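You operate a simulated robot arm through the tools that you are given. There is no shell and no other tool. Be economical: measure what you need, move in short steps, check, and stop when the job is done.

You are at the controls of a simulated robot arm. One attempt, no reset.

Task
Put the far load lever to feed, set that line to 3.5 bar.
Fine: shut the green door after.

Only the result counts: the job must be done as asked and must still hold three seconds after the hand-in. Knocking over, shifting, dropping, spilling or breaking anything else fails it.

Robot
A 7-joint arm with a two-finger gripper, on a carriage that runs on a rail from [5, 1682] to [-2, -698] (x, y) and turns from -226 to 107 degrees about z. Base frame: it is fixed where the carriage stands at the start and does not move with it; the origin is on the floor, on the carriage's upright axis, x ahead of it, y to its left, z up. Units: mm, degrees, N and s.
Its first joint turns from -149.0 to 149.0 degrees. Places, roughly: black knob [1000, -1100, 600]; far bolt [1100, -900, 1300]; green door [900, -900, 600]; near bolt [1100, -700, 1300]; tail bolt [1100, -1100, 1300]; tail lever [900, -1200, 1000]; wiper bolt [1100, -1000, 1300]; wiper lever [900, -1000, 1000]; yellow knob [1000, -1000, 600]. Payload 2.45 kg.
The tool frame sits at the grasp point between the pads (the TCP): z along the fingers, y along the line on which they close. The tips reach 26 mm beyond it. Largest opening 96 mm; the body of the gripper starts 69 mm behind the TCP.
Orientation is told as [roll, pitch, yaw] about the base's x, y, z axes, in that order, counted from this pose: with the fingers straight down and closing along the base's y, the tool's x points along the base's -x, its y along +y and its z along -z.

Tools
- The arm moves only by the tool play_rows. Its argument "steps" is a list of rows, each an object of numbers (a shift or turn left out is 0, a gripper value left out holds the last): "ax", "ay", "az": the turn, a rotation vector about the base's x, y, z in units of 180 degrees (1.0 is 180 degrees); "x", "y", "z": the shift along the base's x, y, z in units of 200 mm (1.0 is 200 mm); "jaw": the gripper command, from -1 (fully open) to 1 (shut), values between in proportion. In form: [{"ax": .., "ay": .., "az": .., "x": .., "y": .., "z": .., "jaw": ..}, ...]. A call has 1 to 20 rows; each row is the pose to reach, as a shift and turn from the pose commanded when the call began. A call with a number of a shift or a turn outside -1 to 1 is refused whole. Rows are played at 5 a second. More than 50 mm and 8.6 degrees between two rows, or a gripper value outside its range, and nothing of the call is played. A pose out of reach is approached as far as the arm can. The call stops where the force on the tool passes 40 N (or 10 N more than at its start, if that is more) or the arm is blocked; 0.2 s more then pass. Each finger halts on what it meets, pressing with about 21 N; the grip force reading is that of the motor and also rises with nothing between the fingers. The clock runs only during rows and for 0.2 s after the last one: add rows that repeat a pose to give the fingers time. It gives the time, the measured TCP pose, the force on the tool (base axes), the opening and the grip force at its end, in the units of the frame above (readings bear some noise), with the torque about the TCP (base axes, N m) and any sound that the robot's microphone picked up, and new pictures: "show" is both (left out), scene, wrist or none.
- Cameras (640 x 400 px; columns grow to the right, rows downward): "scene" is now at [8, 97.6, 1522.9]; the picture's right is [-0.80, -0.60, 0.00], its down [-0.31, 0.42, -0.86] and it looks along [0.51, -0.69, -0.52] (base axes); focal length 254 px, centre (320, 200). "wrist" rides on the gripper at [82, 3, -98] in the tool frame; the picture's right is [-0.04, 1.00, 0.00], its down [-0.73, -0.03, -0.68] and it looks along [-0.68, -0.03, 0.73] (tool axes); focal length 256 px, centre (320, 200). There is no depth. A picture from a camera that has moved, and an enlarged one, comes with that camera's place and axes in the base frame and with its lens.
- raise_lower(by): slides the trunk up (or, below 0, down) by that many mm; the arm and the scene camera ride with it, the base frame stays. It gives what a move gives, with no picture.
- drive_base(legs): drives the robot by 1 to 6 legs, each [ahead, left, turn to the left] in mm, mm and degrees, along the robot's own axes; the way and the turn of a leg run together, so that a leg with both is an arc; at most 1500 mm and 180 degrees a leg. The arm and the cameras ride along, it lands a little off, and it stops where it bumps. It keeps to its track: a leg is cut to what the track allows. It gives what a move gives, and a new picture of the scene camera.
- turn_head(pan, tilt): turns the head with the scene camera to pan (to the left, within 155 degrees either way) and tilt (down, from -29 to 69), counted from straight ahead of the robot. It gives what a move gives, and a new picture of the scene camera.
- enlarge(camera, box): a new picture of the part [left, top, right, bottom] of that camera's present view, enlarged. It takes no simulated time.
- close_job(): hands the job in; it is judged then, once.

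Work in short steps. Places have to be worked out from the pictures, the camera data and where the tool is seen: move nearer, look again, correct. Check each grasp and each placing, and mend what went wrong. You have 120 turns and 260 pictures in all, those below and enlarged ones among them. Open the gripper and draw the arm clear of the work before you hand the job in, unless the task says otherwise; then end with one line.

The tools are called after "Request:" as name(argument=value, ...) on one line, values as JSON. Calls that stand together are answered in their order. play_rows: Moves the arm, as the interface text tells. Its arguments: {"type":"object","properties":{"steps":{"type":"array","items":{"type":"object","properties":{"ax":{"type":"number"},"ay":{"type":"number"},"az":{"type":"number"},"x":{"type":"number"},"y":{"type":"number"},"z":{"type":"number"},"jaw":{"type":"number"}}}},"show":{"type":"string","enum":["both","scene","wrist","none"]}},"required":["steps"]} The other tools are called the same way: raise_lower (by) slides the trunk up or down; drive_base (legs) drives the base; turn_head (pan, tilt) turns the head that bears the scene camera; enlarge (camera, box) takes an enlarged picture of a part of a camera's view; close_job () hands the job in.

At the start:

```text
time_s: 0.0
ee_pos: [515.2, -755.4, 1204.0]
orientation: [-0.1, -0.2, 0.1]
ft_force: [-0.5, 0.5, 0.7]
torque: [0.01, -0.03, -0.01]
opening: 96.3
gripper_force: 0.0
trunk travel left (down, up): [-505.0, 205.0]
robot x, y, heading: [0.5, 2.3, -0.1]
head pan, tilt: [-53.3, 31.2]
```

scene: 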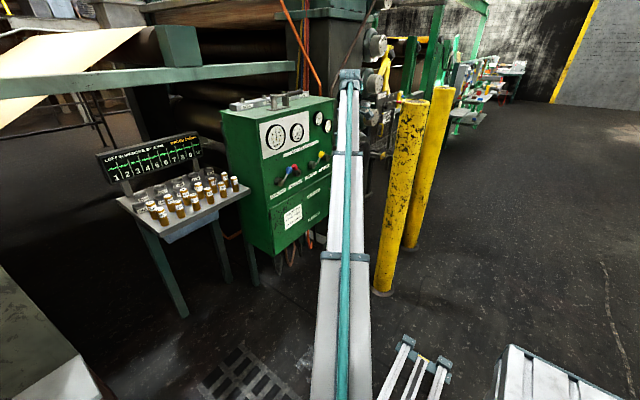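
wrist: 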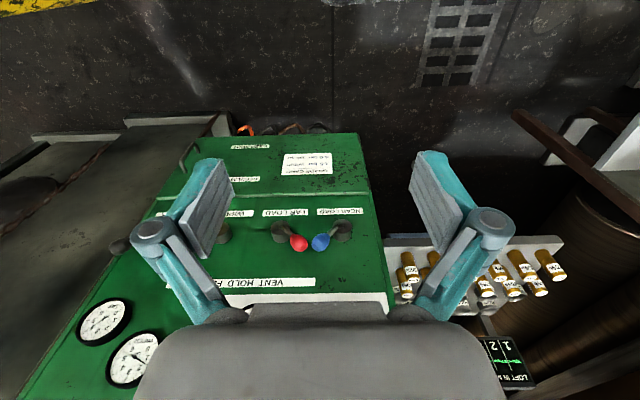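

The green panel with gauges and levers is ahead. I take enlarged views to read labels.

Request:
enlarge(camera="scene", box=[210, 80, 350, 260])

Request:
enlarge(camera="wrist", box=[60, 110, 400, 320])

```text
2.22 times, centred on (280, 170) of scene
camera zoom: at [8.0, 97.6, 1522.9], right [-0.8, -0.6, 0.0], down [-0.31, 0.42, -0.86], along [0.51, -0.69, -0.52], focal length 565 px, centre (409, 267)
```

zoom: 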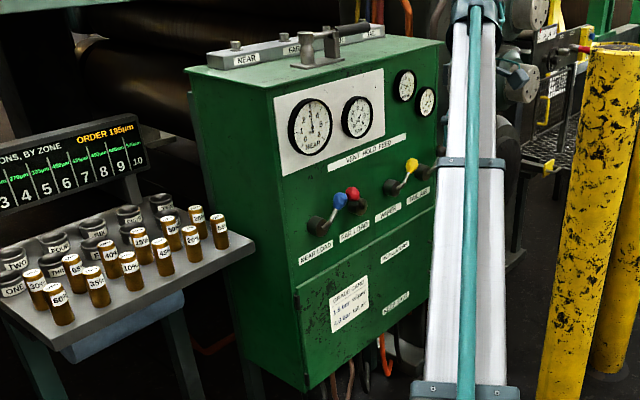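

```text
1.88 times, centred on (230, 215) of wrist
camera zoom: at [432.3, -750.8, 1302.6], right [0.04, 1.0, 0.0], down [0.73, -0.03, 0.68], along [0.68, -0.03, -0.73], focal length 482 px, centre (489, 172)
```

zoom: 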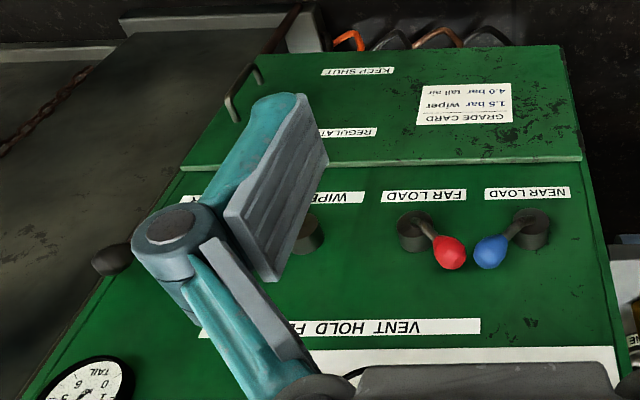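

The far-load lever (red) points left, at vent; regulators lie behind the lower door. I draw the arm in before driving alongside the panel.

Request:
play_rows(steps=[{"x": -0.13, "y": 0.2}, {"x": -0.26, "y": 0.4}, {"x": -0.39, "y": 0.6}, {"x": -0.52, "y": 0.8}, {"x": -0.6, "y": 0.92}], show="none")

```text
time_s: 1.2
ee_pos: [406.3, -594.7, 1156.0]
orientation: [-3.1, -1.7, 0.0]
ft_force: [0.3, -0.2, 0.2]
torque: [-0.02, 0.0, 0.02]
opening: 96.3
gripper_force: 0.0
out of reach, approached as far as the arm can: row 1, 2, 3, 4, 5
trunk travel left (down, up): [-505.0, 205.0]
robot x, y, heading: [-3.4, 4.4, 0.2]
head pan, tilt: [-53.3, 31.2]
```

Drawn in to ~720 mm radius. Now drive along the rail toward the panel while turning left.

Request:
drive_base(legs=[[0, -300, 40]])

Request:
turn_head(pan=-60, tilt=30)

```text
time_s: 3.5
ee_pos: [693.9, -468.2, 1156.5]
orientation: [-2.9, -1.8, 40.1]
ft_force: [0.0, -0.8, -0.4]
torque: [-0.03, -0.04, 0.02]
opening: 95.9
gripper_force: 0.1
trunk travel left (down, up): [-505.0, 205.0]
robot x, y, heading: [-0.4, -272.6, 40.1]
head pan, tilt: [-53.3, 31.2]
cut short: leg 1
camera scene: at [-57.8, -194.1, 1522.9], right [-0.23, -0.97, 0.0], down [-0.5, 0.12, -0.86], along [0.83, -0.2, -0.52], focal length 254 px, centre (320, 200)
```

scene: 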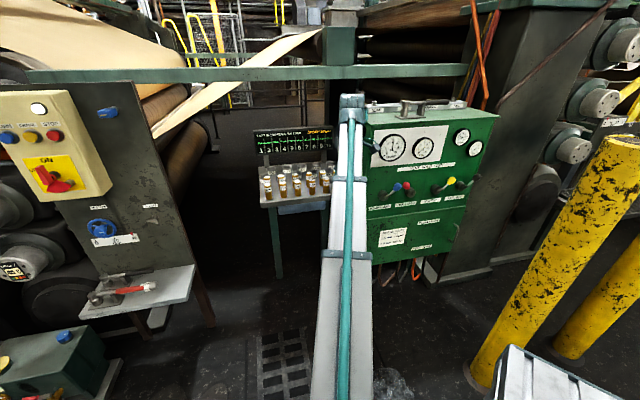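

```text
time_s: 4.2
ee_pos: [695.6, -468.0, 1155.6]
orientation: [-3.0, -1.8, 40.2]
ft_force: [0.1, -0.2, 0.8]
torque: [0.0, -0.05, 0.02]
opening: 96.0
gripper_force: 0.0
trunk travel left (down, up): [-505.0, 205.0]
robot x, y, heading: [-5.1, -273.8, 40.3]
head pan, tilt: [-60.0, 30.0]
camera scene: at [-60.3, -204.2, 1524.7], right [-0.34, -0.94, 0.0], down [-0.47, 0.17, -0.87], along [0.81, -0.29, -0.5], focal length 254 px, centre (320, 200)
```

scene: 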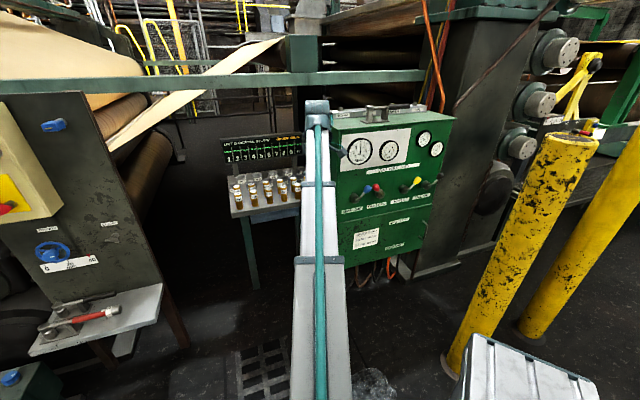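

Continue down the rail by ~330 mm with a bit more turning.

Request:
drive_base(legs=[[-219, -250, 0]])

Request:
turn_head(pan=-60, tilt=22)

```text
time_s: 6.3
ee_pos: [694.0, -797.2, 1155.3]
orientation: [-3.0, -1.8, 40.4]
ft_force: [-0.4, -0.4, 0.7]
torque: [0.03, -0.01, -0.03]
opening: 96.1
gripper_force: 0.1
trunk travel left (down, up): [-505.0, 205.0]
robot x, y, heading: [-1.3, -605.9, 40.4]
head pan, tilt: [-60.0, 30.0]
camera scene: at [-61.6, -537.2, 1524.8], right [-0.34, -0.94, 0.0], down [-0.47, 0.17, -0.87], along [0.82, -0.29, -0.5], focal length 254 px, centre (320, 200)
```

scene: 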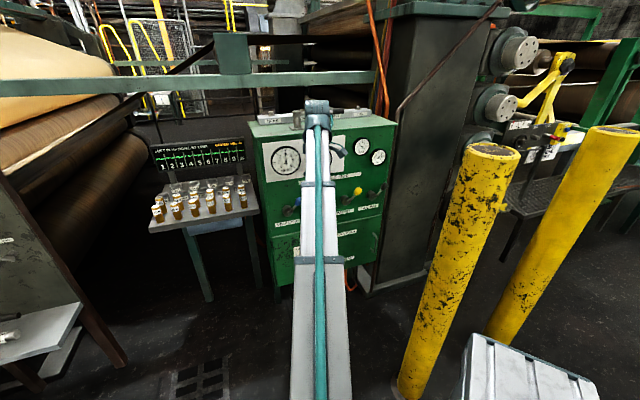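

```text
time_s: 7.0
ee_pos: [692.8, -796.8, 1156.0]
orientation: [-3.0, -1.7, 40.4]
ft_force: [0.2, -0.5, -0.1]
torque: [0.05, 0.01, 0.01]
opening: 96.3
gripper_force: 0.0
trunk travel left (down, up): [-505.0, 205.0]
robot x, y, heading: [-0.9, -607.0, 40.6]
head pan, tilt: [-60.0, 22.0]
camera scene: at [-59.4, -537.8, 1537.5], right [-0.34, -0.94, 0.0], down [-0.35, 0.13, -0.93], along [0.87, -0.31, -0.38], focal length 254 px, centre (320, 200)
```

scene: 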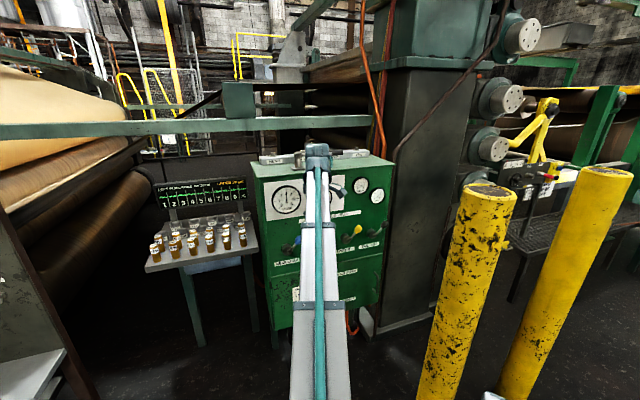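

Undo the 40° tool yaw so that the wrist camera looks square at the panel.

Request:
play_rows(steps=[{"az": -0.045, "x": -0.1}, {"az": -0.09, "x": -0.2}, {"az": -0.135, "x": -0.3}, {"az": -0.18, "x": -0.4}, {"az": -0.224, "x": -0.5}, {"az": -0.224, "x": -0.5}], show="wrist")

```text
time_s: 8.4
ee_pos: [611.6, -805.0, 1126.6]
orientation: [-3.6, -3.3, 0.0]
ft_force: [-0.2, -0.2, 1.2]
torque: [0.0, 0.04, 0.0]
opening: 96.0
gripper_force: 0.1
out of reach, approached as far as the arm can: row 2, 3, 4, 5, 6
trunk travel left (down, up): [-505.0, 205.0]
robot x, y, heading: [-4.0, -608.1, 40.3]
head pan, tilt: [-60.0, 22.0]
camera wrist: at [524.7, -794.9, 1219.1], right [0.04, 1.0, -0.06], down [0.69, 0.01, 0.72], along [0.72, -0.07, -0.69], focal length 256 px, centre (320, 200)
```

wrist: 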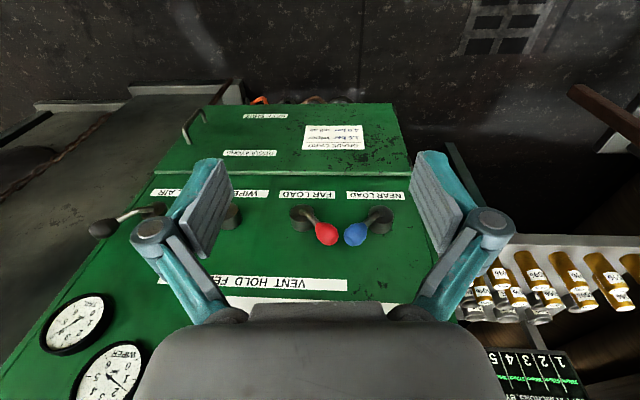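

Tilt the tool 45° forward and back off a little to see the panel squarely.

Request:
play_rows(steps=[{"ay": -0.045}, {"ay": -0.09}, {"ay": -0.135}, {"ay": -0.18}, {"ay": -0.225}, {"ay": -0.24}], show="wrist")

```text
time_s: 9.8
ee_pos: [610.2, -803.7, 1126.7]
orientation: [-3.0, -45.1, 0.1]
ft_force: [-0.5, -0.4, -0.5]
torque: [-0.01, -0.04, 0.02]
opening: 96.0
gripper_force: 0.0
trunk travel left (down, up): [-505.0, 205.0]
robot x, y, heading: [0.5, -609.6, 40.3]
head pan, tilt: [-60.0, 22.0]
camera wrist: at [484.0, -795.3, 1138.0], right [0.06, 1.0, -0.01], down [0.04, 0.01, 1.0], along [1.0, -0.06, -0.04], focal length 256 px, centre (320, 200)
```

wrist: 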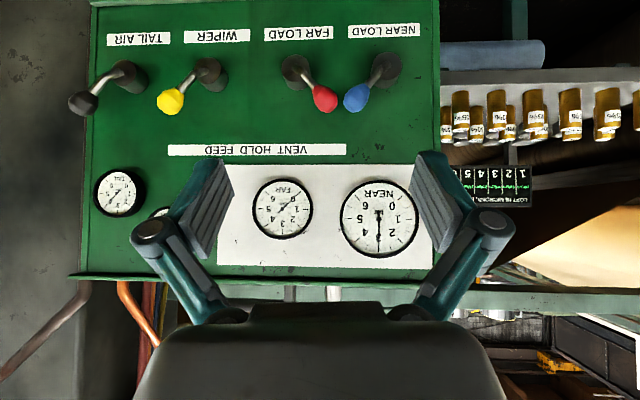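

Good frontal view (upside down). Enlarge gauges and levers.

Request:
enlarge(camera="wrist", box=[230, 140, 440, 270])

Request:
enlarge(camera="wrist", box=[60, 0, 440, 230])

```text
3.05 times, centred on (335, 205) of wrist
camera zoom: at [484.0, -795.3, 1138.0], right [0.06, 1.0, -0.01], down [0.04, 0.01, 1.0], along [1.0, -0.06, -0.04], focal length 780 px, centre (274, 185)
```

zoom: 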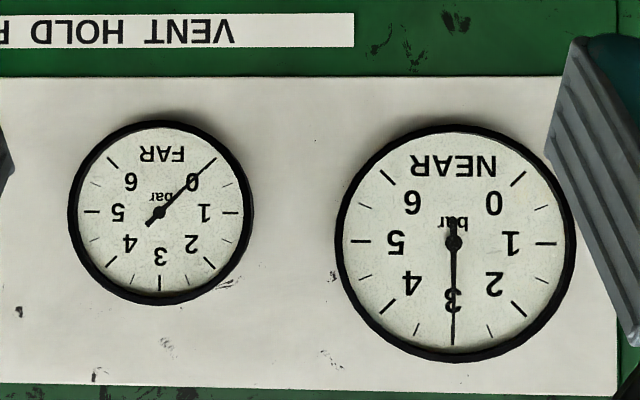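

```text
1.68 times, centred on (250, 115) of wrist
camera zoom: at [484.0, -795.3, 1138.0], right [0.06, 1.0, -0.01], down [0.04, 0.01, 1.0], along [1.0, -0.06, -0.04], focal length 431 px, centre (438, 343)
```

zoom: 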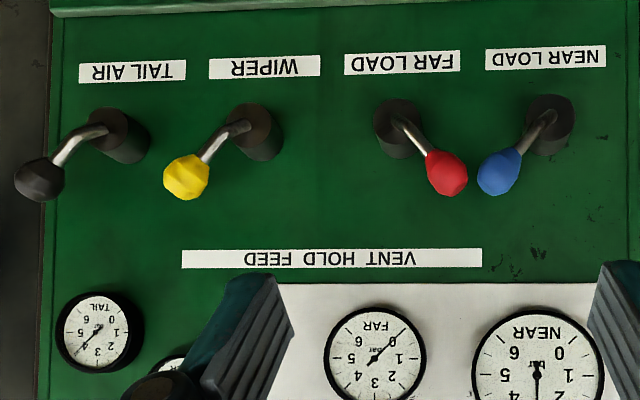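

Far gauge reads 0 with the lever at vent. Now look at the bolts on top with the scene camera.

Request:
enlarge(camera="scene", box=[240, 140, 400, 240])

Request:
raise_lower(by=200)

```text
4.00 times, centred on (320, 190) of scene
camera zoom: at [-59.5, -537.8, 1537.6], right [-0.34, -0.94, 0.0], down [-0.35, 0.13, -0.93], along [0.87, -0.31, -0.37], focal length 1018 px, centre (320, 240)
```

zoom: 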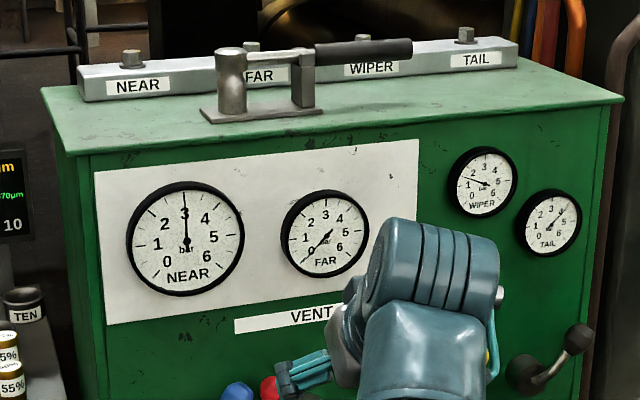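

```text
time_s: 12.0
ee_pos: [611.3, -804.0, 1325.6]
orientation: [-3.0, -45.0, 0.1]
ft_force: [0.2, 0.1, 0.8]
torque: [0.01, 0.0, 0.0]
opening: 96.1
gripper_force: 0.0
trunk travel left (down, up): [-705.0, 5.0]
robot x, y, heading: [-3.0, -606.4, 40.4]
head pan, tilt: [-60.0, 22.0]
```

Now the camera sits higher; check wrist and scene pictures.

Request:
play_rows(steps=[{"ay": 0.04}, {"ay": 0.08}, {"ay": 0.12}], show="both")

Request:
enlarge(camera="wrist", box=[80, 130, 480, 330])

Request:
enlarge(camera="scene", box=[240, 160, 400, 260])

```text
time_s: 12.8
ee_pos: [611.0, -805.5, 1325.7]
orientation: [-3.0, -23.3, 0.1]
ft_force: [-0.1, -0.1, 0.5]
torque: [0.0, 0.0, -0.04]
opening: 96.1
gripper_force: 0.0
trunk travel left (down, up): [-705.0, 5.0]
robot x, y, heading: [-0.8, -610.6, 40.2]
head pan, tilt: [-60.0, 22.0]
camera scene: at [-59.0, -537.8, 1737.6], right [-0.34, -0.94, 0.0], down [-0.35, 0.13, -0.93], along [0.87, -0.31, -0.37], focal length 254 px, centre (320, 200)
camera wrist: at [497.7, -795.6, 1384.2], right [0.06, 1.0, -0.03], down [0.41, 0.01, 0.91], along [0.91, -0.06, -0.4], focal length 256 px, centre (320, 200)
```

scene: 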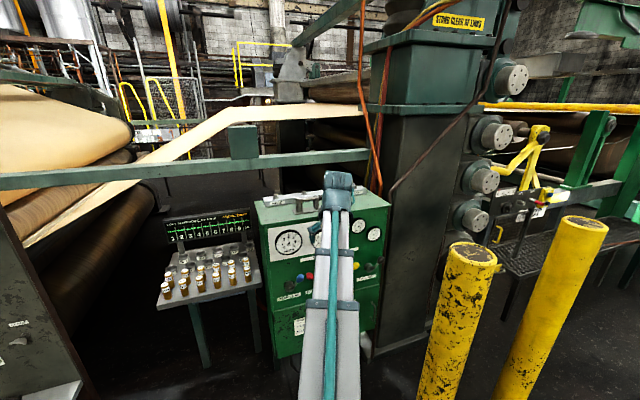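
wrist: 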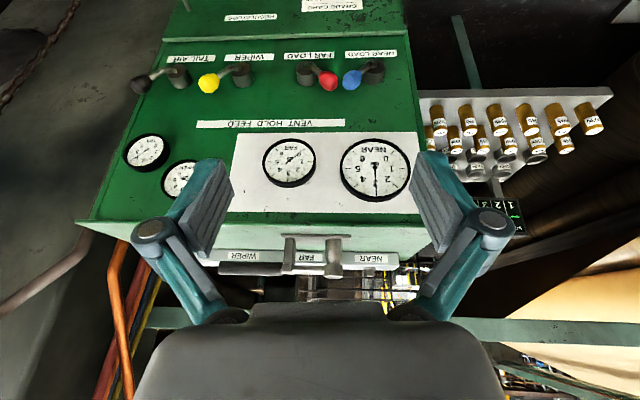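

```text
1.60 times, centred on (280, 230) of wrist
camera zoom: at [497.7, -795.6, 1384.2], right [0.06, 1.0, -0.03], down [0.41, 0.01, 0.91], along [0.91, -0.06, -0.4], focal length 410 px, centre (384, 152)
```

zoom: 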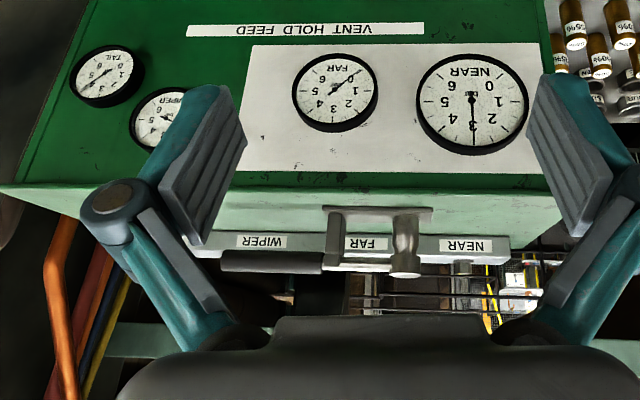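

```text
4.00 times, centred on (320, 210) of scene
camera zoom: at [-59.0, -537.8, 1737.6], right [-0.34, -0.94, 0.0], down [-0.35, 0.13, -0.93], along [0.87, -0.31, -0.37], focal length 1018 px, centre (320, 160)
```

zoom: 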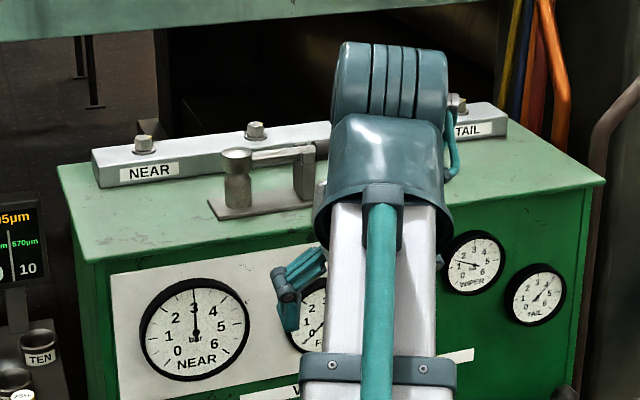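

Lever base ≈ (902,-857,913), red ball ≈ (863,-812,969), pointing ~39° left (vent). Lower the trunk, then level the tool at the panel.

Request:
raise_lower(by=-330)

Request:
play_rows(steps=[{"ay": -0.046}, {"ay": -0.092}, {"ay": -0.138}, {"ay": -0.184}, {"ay": -0.23}, {"ay": -0.276}, {"ay": -0.322}, {"ay": -0.37}, {"ay": -0.37, "ax": 0.016}], show="wrist")

```text
time_s: 16.1
ee_pos: [610.7, -803.6, 996.7]
orientation: [-3.0, -23.4, 0.0]
ft_force: [-0.8, -0.7, -0.1]
torque: [0.01, -0.01, -0.03]
opening: 96.0
gripper_force: 0.1
trunk travel left (down, up): [-375.0, 335.0]
robot x, y, heading: [1.9, -606.0, 40.4]
head pan, tilt: [-60.0, 22.0]
```

```text
time_s: 18.1
ee_pos: [632.7, -818.8, 1003.4]
orientation: [88.6, -87.8, -90.1]
ft_force: [0.4, -0.6, 0.1]
torque: [-0.01, -0.02, 0.0]
opening: 96.3
gripper_force: 0.1
out of reach, approached as far as the arm can: row 7, 8, 9
trunk travel left (down, up): [-375.0, 335.0]
robot x, y, heading: [0.0, -606.1, 40.2]
head pan, tilt: [-60.0, 22.0]
camera wrist: at [534.9, -808.8, 922.6], right [0.03, 1.0, 0.08], down [-0.68, -0.04, 0.73], along [0.73, -0.07, 0.68], focal length 256 px, centre (320, 200)
```

wrist: 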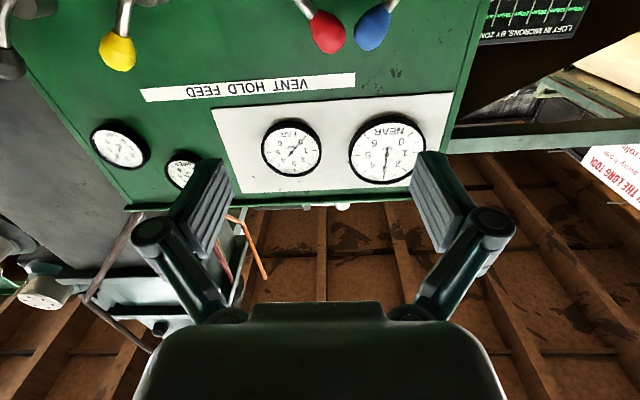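

Nearly level. Move forward and roll −39° to line the jaws with the lever, jaws part-closed.

Request:
play_rows(steps=[{"x": 0.13, "z": -0.05, "ax": -0.04, "jaw": -0.4}, {"x": 0.26, "z": -0.1, "ax": -0.08, "jaw": -0.1}, {"x": 0.39, "z": -0.15, "ax": -0.12, "jaw": 0.1}, {"x": 0.52, "z": -0.2, "ax": -0.16}, {"x": 0.65, "z": -0.25, "ax": -0.2}, {"x": 0.7, "z": -0.25, "ax": -0.217}, {"x": 0.7, "z": -0.25, "ax": -0.217}], show="wrist")

```text
time_s: 19.6
ee_pos: [772.7, -820.2, 953.6]
orientation: [-91.5, -53.1, 89.9]
ft_force: [-0.3, 0.1, -1.1]
torque: [-0.02, 0.0, 0.0]
opening: 43.4
gripper_force: 0.1
trunk travel left (down, up): [-375.0, 335.0]
robot x, y, heading: [-1.9, -610.1, 40.3]
head pan, tilt: [-60.0, 22.0]
camera wrist: at [675.2, -862.2, 885.8], right [0.03, 0.82, -0.57], down [-0.68, 0.43, 0.59], along [0.73, 0.37, 0.57], focal length 256 px, centre (320, 200)
```

wrist: 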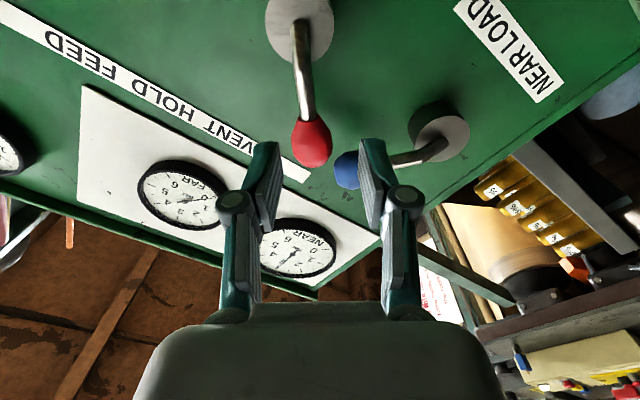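

Shaft is lined up with the jaws. Advance so that the fingers straddle the shaft just short of the ball.

Request:
play_rows(steps=[{"x": 0.1, "y": -0.035, "z": 0.035}, {"x": 0.2, "y": -0.035, "z": 0.035}, {"x": 0.3, "y": -0.035, "z": 0.035}, {"x": 0.4, "y": -0.035, "z": 0.035}, {"x": 0.4, "y": -0.035, "z": 0.035}], show="wrist")

```text
time_s: 20.9
ee_pos: [851.2, -824.4, 960.6]
orientation: [-91.4, -53.2, 89.9]
ft_force: [0.2, 1.0, 1.3]
torque: [-0.04, -0.02, 0.02]
opening: 43.7
gripper_force: 0.1
trunk travel left (down, up): [-375.0, 335.0]
robot x, y, heading: [-0.0, -607.2, 40.3]
head pan, tilt: [-60.0, 22.0]
camera wrist: at [754.6, -868.9, 892.5], right [0.03, 0.82, -0.57], down [-0.68, 0.43, 0.59], along [0.73, 0.37, 0.57], focal length 256 px, centre (320, 200)
```

wrist: 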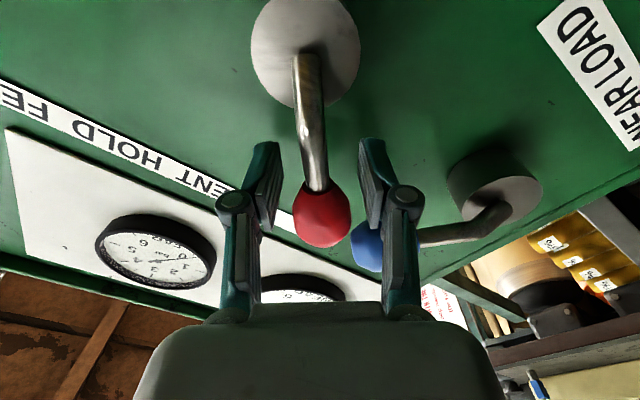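

Fingers straddle the shaft below the red ball. Close lightly and turn the first 40° about the pivot.

Request:
play_rows(steps=[{"jaw": 0.7}, {"jaw": 0.7}, {"jaw": 0.7}, {"y": -0.028, "z": 0.023, "ax": 0.0444}, {"y": -0.059, "z": 0.042, "ax": 0.0889}, {"y": -0.092, "z": 0.056, "ax": 0.1333}, {"y": -0.127, "z": 0.066, "ax": 0.1778}, {"y": -0.163, "z": 0.07, "ax": 0.2222}, {"y": -0.163, "z": 0.07, "ax": 0.2222}], show="wrist")

```text
time_s: 22.9
ee_pos: [850.9, -860.6, 974.3]
orientation: [87.2, -86.7, -88.6]
ft_force: [-1.0, -5.6, -7.4]
torque: [-0.26, 0.22, -0.02]
opening: 29.8
gripper_force: 45.5
trunk travel left (down, up): [-375.0, 335.0]
robot x, y, heading: [0.9, -604.2, 40.2]
head pan, tilt: [-60.0, 22.0]
camera wrist: at [754.3, -848.3, 893.5], right [0.03, 0.99, 0.1], down [-0.68, -0.05, 0.73], along [0.73, -0.09, 0.67], focal length 256 px, centre (320, 200)
```

wrist: 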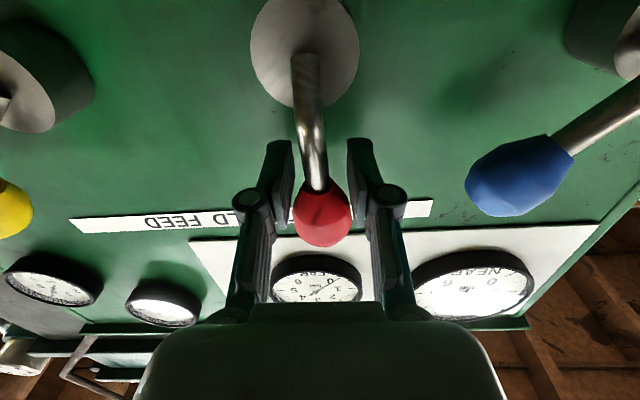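

The lever follows; it is upright now. Continue to feed.

Request:
play_rows(steps=[{"y": -0.036, "z": 0.0, "ax": 0.0444}, {"y": -0.072, "z": -0.006, "ax": 0.0889}, {"y": -0.107, "z": -0.016, "ax": 0.1333}, {"y": -0.14, "z": -0.031, "ax": 0.1778}, {"y": -0.17, "z": -0.05, "ax": 0.2222}, {"y": -0.17, "z": -0.05, "ax": 0.2222}], show="wrist")

```text
time_s: 24.2
ee_pos: [852.0, -893.1, 964.4]
orientation: [88.5, -46.7, -89.9]
ft_force: [-5.5, -0.9, -6.4]
torque: [-0.04, -0.2, -0.22]
opening: 29.9
gripper_force: 44.7
trunk travel left (down, up): [-375.0, 335.0]
robot x, y, heading: [-2.4, -608.5, 40.6]
head pan, tilt: [-60.0, 22.0]
camera wrist: at [754.2, -831.9, 909.4], right [0.03, 0.7, 0.71], down [-0.68, -0.51, 0.53], along [0.73, -0.5, 0.46], focal length 256 px, centre (320, 200)
```

wrist: 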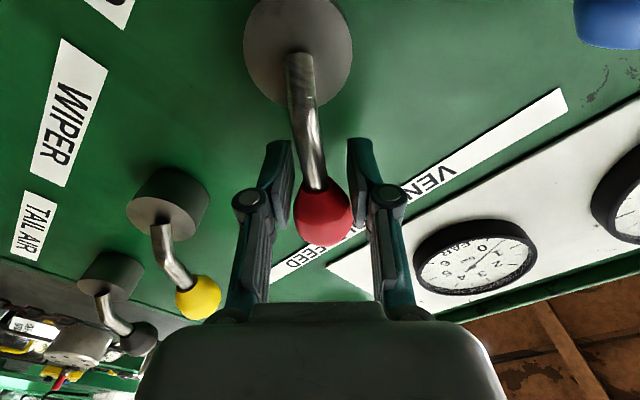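

Lever seems at feed. Check the far gauge.

Request:
enlarge(camera="wrist", box=[400, 200, 560, 300])

```text
4.00 times, centred on (480, 250) of wrist
camera zoom: at [754.2, -831.9, 909.4], right [0.03, 0.7, 0.71], down [-0.68, -0.51, 0.53], along [0.73, -0.5, 0.46], focal length 1024 px, centre (-320, 0)
```

zoom: 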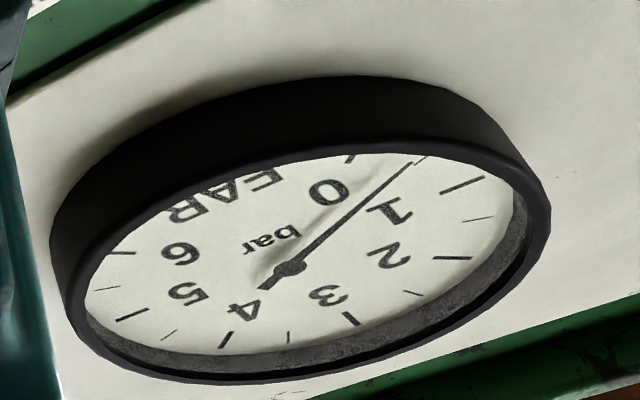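

Gauge has risen to ~0.5 bar. Push a few degrees further to the stop.

Request:
play_rows(steps=[{"y": -0.012, "z": -0.012, "ax": 0.02}, {"y": -0.024, "z": -0.024, "ax": 0.04}, {"y": -0.024, "z": -0.024, "ax": 0.04}, {"y": -0.024, "z": -0.024, "ax": 0.04}], show="wrist")

Request:
enlarge(camera="wrist", box=[400, 180, 560, 300])

```text
time_s: 25.2
ee_pos: [852.3, -892.2, 963.2]
orientation: [88.5, -39.7, -89.9]
ft_force: [5.4, 12.7, 17.8]
torque: [-0.02, 0.04, 0.19]
opening: 29.9
gripper_force: 44.8
trunk travel left (down, up): [-375.0, 335.0]
robot x, y, heading: [-4.4, -606.2, 40.3]
head pan, tilt: [-60.0, 22.0]
camera wrist: at [754.2, -826.7, 915.3], right [0.02, 0.61, 0.8], down [-0.68, -0.58, 0.46], along [0.73, -0.55, 0.4], focal length 256 px, centre (320, 200)
```

wrist: 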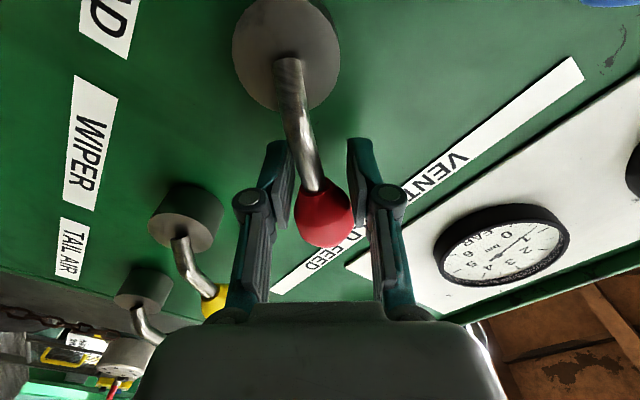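

```text
3.33 times, centred on (480, 240) of wrist
camera zoom: at [754.2, -826.7, 915.3], right [0.02, 0.61, 0.8], down [-0.68, -0.58, 0.46], along [0.73, -0.55, 0.4], focal length 853 px, centre (-213, 67)
```

zoom: 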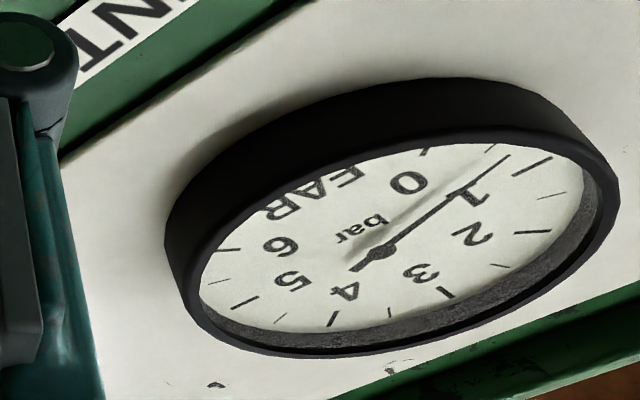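

At the stop and the gauge is rising. Release and back off.

Request:
play_rows(steps=[{"jaw": 0.0}, {"jaw": 0.0}, {"jaw": 0.0, "x": -0.15}, {"x": -0.35}, {"x": -0.55}, {"x": -0.75}, {"x": -0.75}], show="wrist")

Request:
enlarge(camera="wrist", box=[240, 60, 480, 280])

```text
time_s: 26.9
ee_pos: [703.5, -897.8, 960.4]
orientation: [88.6, -39.6, -89.9]
ft_force: [-0.2, -0.6, -0.8]
torque: [0.0, 0.01, 0.0]
opening: 47.9
gripper_force: 0.0
trunk travel left (down, up): [-375.0, 335.0]
robot x, y, heading: [0.7, -604.4, 40.3]
head pan, tilt: [-60.0, 22.0]
camera wrist: at [604.6, -830.1, 913.2], right [0.03, 0.61, 0.79], down [-0.68, -0.57, 0.46], along [0.73, -0.55, 0.4], focal length 256 px, centre (320, 200)
```

wrist: 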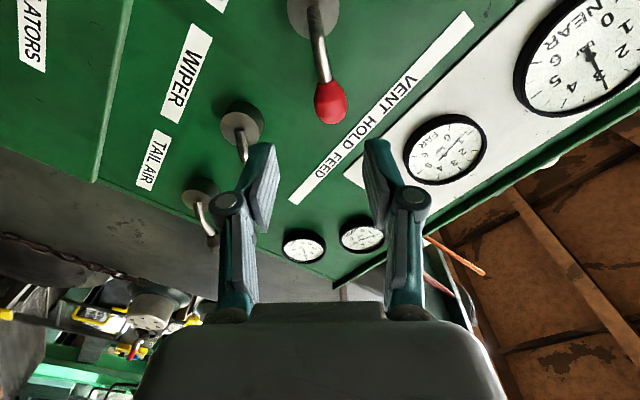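

```text
1.82 times, centred on (360, 170) of wrist
camera zoom: at [604.6, -830.1, 913.2], right [0.03, 0.61, 0.79], down [-0.68, -0.57, 0.46], along [0.73, -0.55, 0.4], focal length 465 px, centre (247, 254)
```

zoom: 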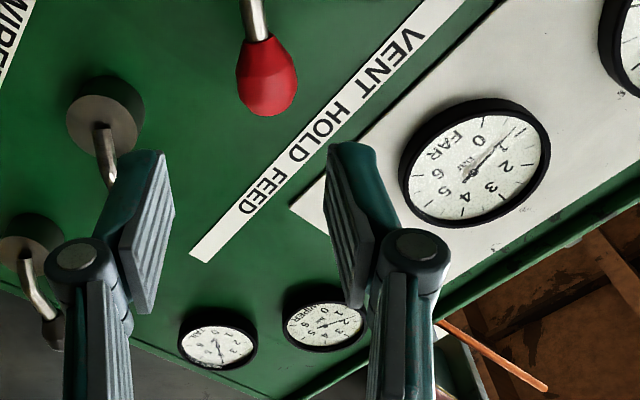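

Lever is at feed, gauge climbing. Restore the roll and tilt the tool to view the lower door squarely.

Request:
play_rows(steps=[{"ax": -0.046, "x": -0.1}, {"ax": -0.092, "x": -0.2}, {"ax": -0.138, "x": -0.3}, {"ax": -0.184, "x": -0.4}, {"ax": -0.23, "x": -0.4}, {"ax": -0.278, "x": -0.4}], show="none")

Request:
play_rows(steps=[{"ay": 0.046}, {"ay": 0.092}, {"ay": 0.138}, {"ay": 0.184}, {"ay": 0.23}, {"ay": 0.25}], show="none")

Request:
raise_lower(by=-150)

Request:
play_rows(steps=[{"jaw": -1}], show="both")

```text
time_s: 28.2
ee_pos: [622.4, -896.8, 959.7]
orientation: [72.3, -89.9, -73.8]
ft_force: [-0.5, 0.6, 0.5]
torque: [0.03, 0.01, -0.02]
opening: 47.8
gripper_force: 0.0
trunk travel left (down, up): [-375.0, 335.0]
robot x, y, heading: [-0.7, -607.6, 40.6]
head pan, tilt: [-60.0, 22.0]
```

```text
time_s: 29.6
ee_pos: [622.2, -898.1, 959.6]
orientation: [-1.2, -44.8, -0.5]
ft_force: [-0.3, -0.3, -0.2]
torque: [0.01, 0.0, -0.01]
opening: 47.9
gripper_force: 0.0
trunk travel left (down, up): [-375.0, 335.0]
robot x, y, heading: [-1.0, -603.5, 40.6]
head pan, tilt: [-60.0, 22.0]
```

```text
time_s: 31.4
ee_pos: [623.0, -897.5, 810.0]
orientation: [-1.2, -45.0, -0.4]
ft_force: [-0.4, 0.7, 0.4]
torque: [-0.02, 0.01, 0.01]
opening: 47.8
gripper_force: 0.0
trunk travel left (down, up): [-225.0, 485.0]
robot x, y, heading: [-2.0, -607.5, 40.1]
head pan, tilt: [-60.0, 22.0]
```

```text
time_s: 31.8
ee_pos: [622.4, -896.8, 809.7]
orientation: [-1.2, -45.1, -0.4]
ft_force: [0.2, 1.3, -0.3]
torque: [-0.01, -0.01, 0.0]
opening: 95.5
gripper_force: 0.0
trunk travel left (down, up): [-225.0, 485.0]
robot x, y, heading: [-1.4, -604.7, 40.8]
head pan, tilt: [-60.0, 22.0]
camera scene: at [-59.4, -537.8, 1257.6], right [-0.34, -0.94, 0.0], down [-0.35, 0.13, -0.93], along [0.87, -0.31, -0.37], focal length 254 px, centre (320, 200)
camera wrist: at [496.0, -890.0, 822.2], right [0.05, 1.0, 0.01], down [0.04, -0.02, 1.0], along [1.0, -0.05, -0.04], focal length 256 px, centre (320, 200)
```

scene: 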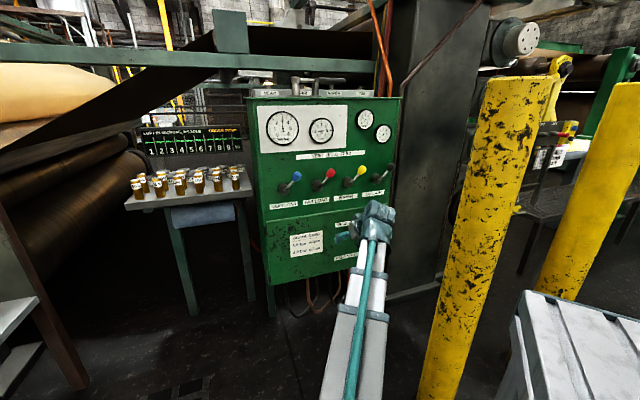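
wrist: 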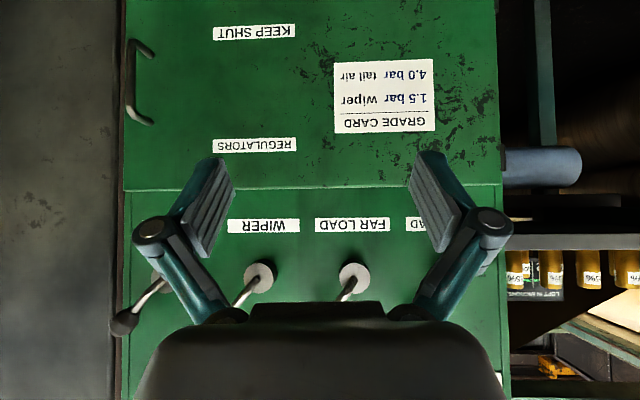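

Door handle is a vertical bar at about (875,-1185, 550–680), hinge on the left. Drive to the rail end for better reach.

Request:
drive_base(legs=[[-58, -68, 0]])

Request:
play_rows(steps=[{"y": -0.2, "z": -0.2, "ay": -0.02}, {"y": -0.4, "z": -0.4, "ay": -0.04}, {"y": -0.6, "z": -0.4, "ay": -0.08}, {"y": -0.7, "z": -0.4, "ay": -0.12}, {"y": -0.7, "z": -0.4, "ay": -0.125}], show="both")

```text
time_s: 32.9
ee_pos: [622.4, -986.2, 810.4]
orientation: [-1.2, -45.0, -0.3]
ft_force: [0.9, -0.7, -0.3]
torque: [0.03, 0.02, 0.02]
opening: 96.2
gripper_force: 0.1
trunk travel left (down, up): [-225.0, 485.0]
robot x, y, heading: [-2.8, -695.0, 40.4]
head pan, tilt: [-60.0, 22.0]
camera scene: at [-59.6, -626.8, 1257.6], right [-0.34, -0.94, 0.0], down [-0.35, 0.13, -0.93], along [0.87, -0.31, -0.37], focal length 254 px, centre (320, 200)
```

scene: 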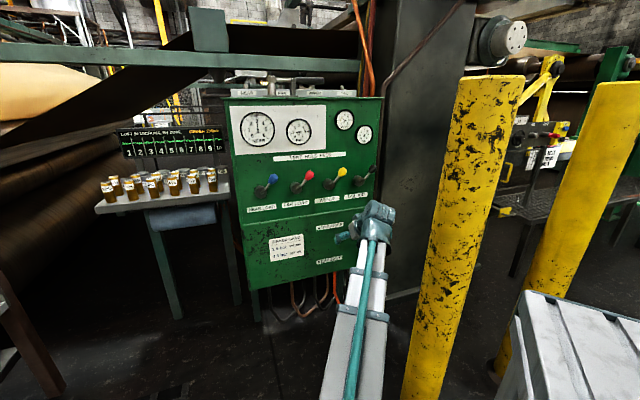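

```text
refused: row 1 steps farther than a row can; nothing moved
```

Redo with smaller steps.

Request:
play_rows(steps=[{"y": -0.12, "z": -0.12, "x": 0.1, "ay": -0.04}, {"y": -0.24, "z": -0.24, "x": 0.2, "ay": -0.08}, {"y": -0.36, "z": -0.36, "x": 0.3, "ay": -0.12}, {"y": -0.48, "z": -0.48, "x": 0.4, "ay": -0.16}, {"y": -0.6, "z": -0.6, "x": 0.45, "ay": -0.2}, {"y": -0.7, "z": -0.7, "x": 0.45, "ay": -0.24}, {"y": -0.8, "z": -0.75, "x": 0.45, "ay": -0.247}, {"y": -0.9, "z": -0.75, "x": 0.45, "ay": -0.247}, {"y": -0.9, "z": -0.75, "x": 0.45, "ay": -0.247}], show="both")

```text
time_s: 34.9
ee_pos: [715.0, -1157.9, 659.7]
orientation: [14.7, -89.3, -15.8]
ft_force: [-0.2, 0.8, 0.4]
torque: [0.01, 0.0, -0.01]
opening: 95.9
gripper_force: 0.1
trunk travel left (down, up): [-225.0, 485.0]
robot x, y, heading: [-0.3, -690.1, 40.4]
head pan, tilt: [-60.0, 22.0]
camera scene: at [-58.1, -622.8, 1257.2], right [-0.33, -0.94, 0.0], down [-0.35, 0.12, -0.93], along [0.87, -0.31, -0.38], focal length 254 px, centre (320, 200)
camera wrist: at [616.1, -1150.6, 579.7], right [0.02, 1.0, 0.04], down [-0.67, -0.02, 0.74], along [0.74, -0.04, 0.67], focal length 256 px, centre (320, 200)
```

scene: 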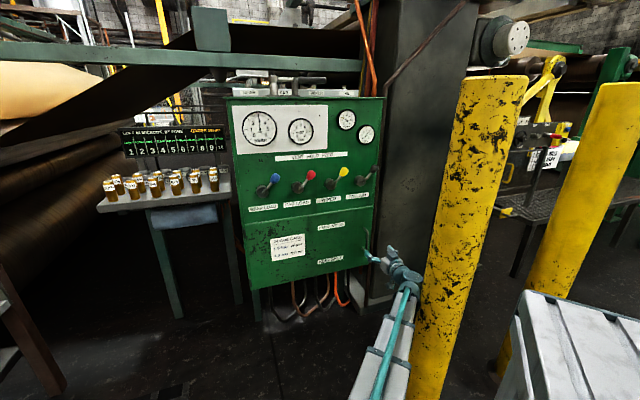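
wrist: 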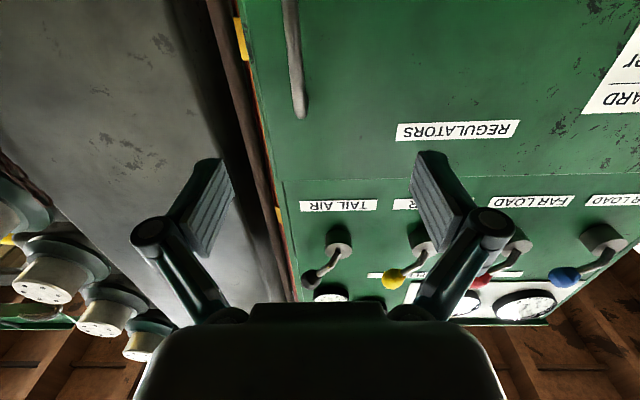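

Handle bar ≈ (876,-1180, 600–690). Partly close jaws and advance.

Request:
play_rows(steps=[{"jaw": 0.1, "x": 0.1, "y": -0.05, "z": -0.1}, {"jaw": 0.2, "x": 0.25, "y": -0.11, "z": -0.18}, {"x": 0.4, "y": -0.11, "z": -0.18}, {"x": 0.55, "y": -0.11, "z": -0.18}, {"x": 0.6, "y": -0.11, "z": -0.18}, {"x": 0.6, "y": -0.11, "z": -0.18}], show="wrist")

```text
time_s: 36.3
ee_pos: [832.7, -1189.0, 623.0]
orientation: [27.4, -89.3, -29.0]
ft_force: [0.6, 0.3, 0.5]
torque: [0.04, 0.01, 0.0]
opening: 38.4
gripper_force: 0.0
trunk travel left (down, up): [-225.0, 485.0]
robot x, y, heading: [0.7, -696.0, 40.1]
head pan, tilt: [-60.0, 22.0]
camera wrist: at [734.2, -1181.4, 543.9], right [0.03, 1.0, 0.05], down [-0.67, -0.02, 0.74], along [0.74, -0.05, 0.67], focal length 256 px, centre (320, 200)
```

wrist: 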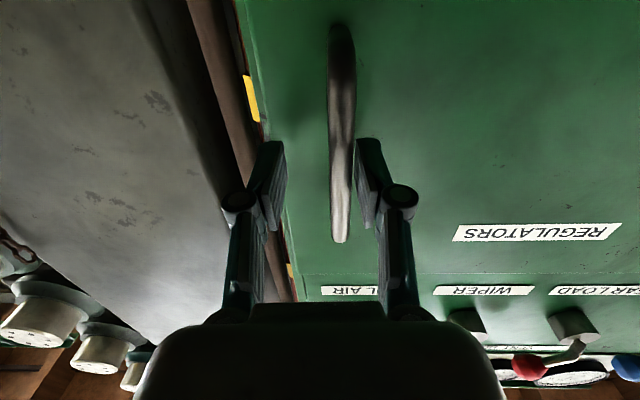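

The bar is ~11 mm left of the jaw centre. Shift, advance and grip.

Request:
play_rows(steps=[{"y": 0.05}, {"y": 0.055, "x": 0.08}, {"y": 0.055, "x": 0.15}, {"y": 0.055, "x": 0.15}, {"y": 0.055, "x": 0.15, "jaw": 0.9}, {"y": 0.055, "x": 0.15, "jaw": 0.9}, {"y": 0.055, "x": 0.15, "jaw": 0.9}], show="wrist")

```text
time_s: 37.3
ee_pos: [857.6, -1177.6, 624.2]
orientation: [17.6, -89.4, -19.4]
ft_force: [-20.2, 2.6, 3.7]
torque: [-0.4, -0.01, -0.08]
opening: 10.3
gripper_force: 14.7
trunk travel left (down, up): [-225.0, 485.0]
robot x, y, heading: [-1.8, -697.7, 40.3]
head pan, tilt: [-60.0, 22.0]
stopped in row 5: the force on the tool passed its limit at 46 N (the readings are from after the stop); the commanded pose is now the measured one
camera wrist: at [757.9, -1171.1, 544.0], right [0.03, 1.0, 0.04], down [-0.67, -0.01, 0.74], along [0.74, -0.05, 0.67], focal length 256 px, centre (320, 200)
```

wrist: 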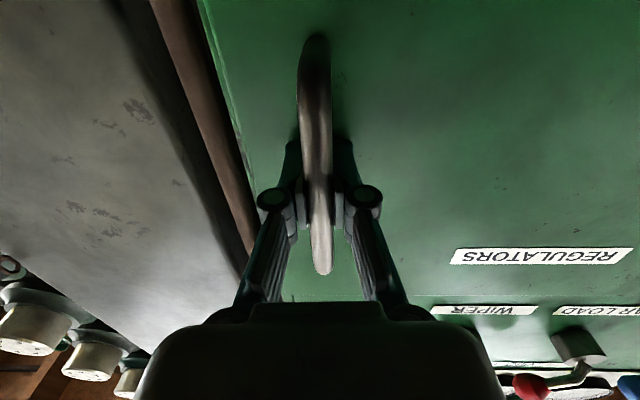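

Bar is gripped. Start opening the door along its arc about the left hinge.

Request:
play_rows(steps=[{"x": -0.03, "jaw": 0.95}, {"x": -0.06}, {"x": -0.124, "y": 0.009, "az": -0.01}, {"x": -0.245, "y": 0.025, "az": -0.02}, {"x": -0.368, "y": 0.044, "az": -0.03}, {"x": -0.489, "y": 0.07, "az": -0.04}, {"x": -0.489, "y": 0.07, "az": -0.04}], show="both")

```text
time_s: 38.9
ee_pos: [761.7, -1162.1, 623.4]
orientation: [22.4, -89.5, -31.0]
ft_force: [-1.0, -3.7, 11.5]
torque: [-0.15, 0.36, -0.08]
opening: 10.3
gripper_force: 37.3
trunk travel left (down, up): [-225.0, 485.0]
robot x, y, heading: [0.8, -696.9, 40.4]
head pan, tilt: [-60.0, 22.0]
camera scene: at [-60.4, -626.3, 1257.6], right [-0.34, -0.94, 0.0], down [-0.35, 0.13, -0.93], along [0.87, -0.31, -0.37], focal length 254 px, centre (320, 200)
camera wrist: at [664.1, -1143.6, 544.0], right [0.15, 0.99, 0.04], down [-0.67, 0.07, 0.74], along [0.73, -0.14, 0.67], focal length 256 px, centre (320, 200)
```

scene: 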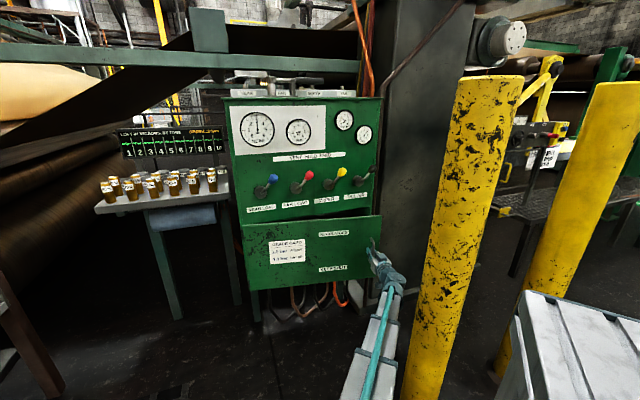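
wrist: 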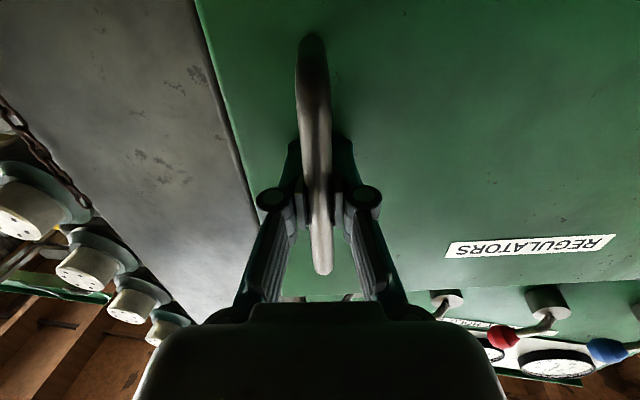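

Door opens on the left hinge. Continue to ~30°.

Request:
play_rows(steps=[{"x": -0.12, "y": 0.03, "az": -0.01}, {"x": -0.239, "y": 0.066, "az": -0.02}, {"x": -0.355, "y": 0.107, "az": -0.03}, {"x": -0.47, "y": 0.153, "az": -0.04}, {"x": -0.582, "y": 0.204, "az": -0.05}, {"x": -0.693, "y": 0.26, "az": -0.06}, {"x": -0.8, "y": 0.32, "az": -0.07}, {"x": -0.905, "y": 0.385, "az": -0.08}, {"x": -0.905, "y": 0.385, "az": -0.08}], show="both")

```text
time_s: 40.7
ee_pos: [588.7, -1083.5, 623.5]
orientation: [11.6, -89.5, -33.4]
ft_force: [3.4, 4.0, -1.5]
torque: [0.02, 0.12, -0.1]
opening: 9.8
gripper_force: 36.8
trunk travel left (down, up): [-225.0, 485.0]
robot x, y, heading: [-0.4, -697.2, 40.2]
head pan, tilt: [-60.0, 22.0]
stopped in row 8: the force on the tool passed its limit at 42 N (the readings are from after the stop); the commanded pose is now the measured one
camera scene: at [-59.2, -626.1, 1257.4], right [-0.34, -0.94, 0.0], down [-0.35, 0.13, -0.93], along [0.87, -0.31, -0.37], focal length 254 px, centre (320, 200)
camera wrist: at [497.8, -1043.8, 543.6], right [0.37, 0.93, 0.04], down [-0.64, 0.22, 0.74], along [0.68, -0.3, 0.67], focal length 256 px, centre (320, 200)
```

scene: 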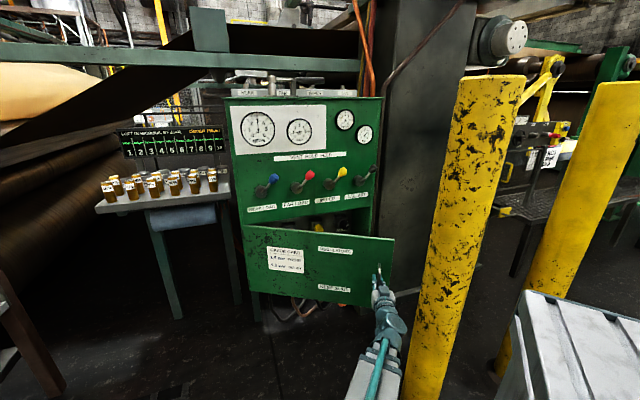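
wrist: 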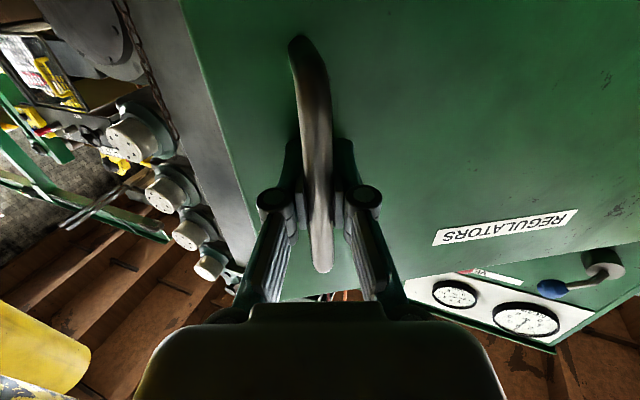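

Door is at ~30°. Release, retreat along the tool axis and see whether it stays.

Request:
play_rows(steps=[{"jaw": 0.2}, {"jaw": 0.2}, {"jaw": 0.2}, {"x": -0.18, "y": 0.07}, {"x": -0.36, "y": 0.14}, {"x": -0.45, "y": 0.18}, {"x": -0.45, "y": 0.18}], show="both")

```text
time_s: 42.3
ee_pos: [533.8, -1091.4, 610.8]
orientation: [20.8, -89.5, -42.7]
ft_force: [0.5, 0.1, 0.5]
torque: [0.0, -0.02, 0.0]
opening: 38.5
gripper_force: 0.0
out of reach, approached as far as the arm can: row 4, 5, 6, 7
trunk travel left (down, up): [-225.0, 485.0]
robot x, y, heading: [-3.5, -695.7, 40.3]
head pan, tilt: [-60.0, 22.0]
camera scene: at [-59.6, -626.5, 1257.6], right [-0.34, -0.94, 0.0], down [-0.35, 0.13, -0.93], along [0.87, -0.31, -0.37], focal length 254 px, centre (320, 200)
camera wrist: at [442.5, -1049.2, 530.3], right [0.37, 0.93, 0.04], down [-0.64, 0.22, 0.74], along [0.68, -0.3, 0.67], focal length 256 px, centre (320, 200)
```

scene: 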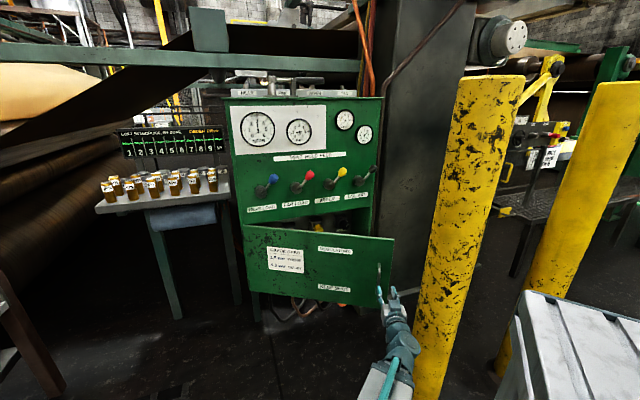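
wrist: 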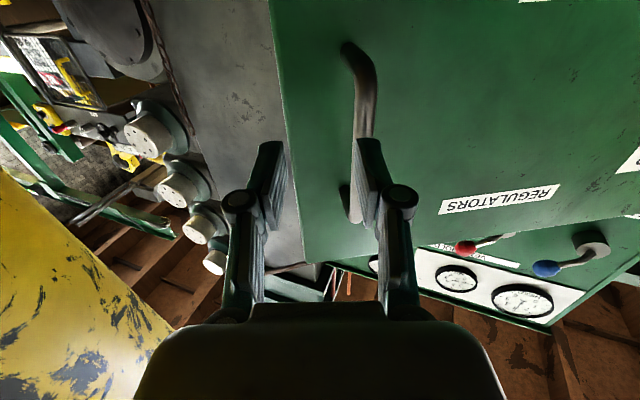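

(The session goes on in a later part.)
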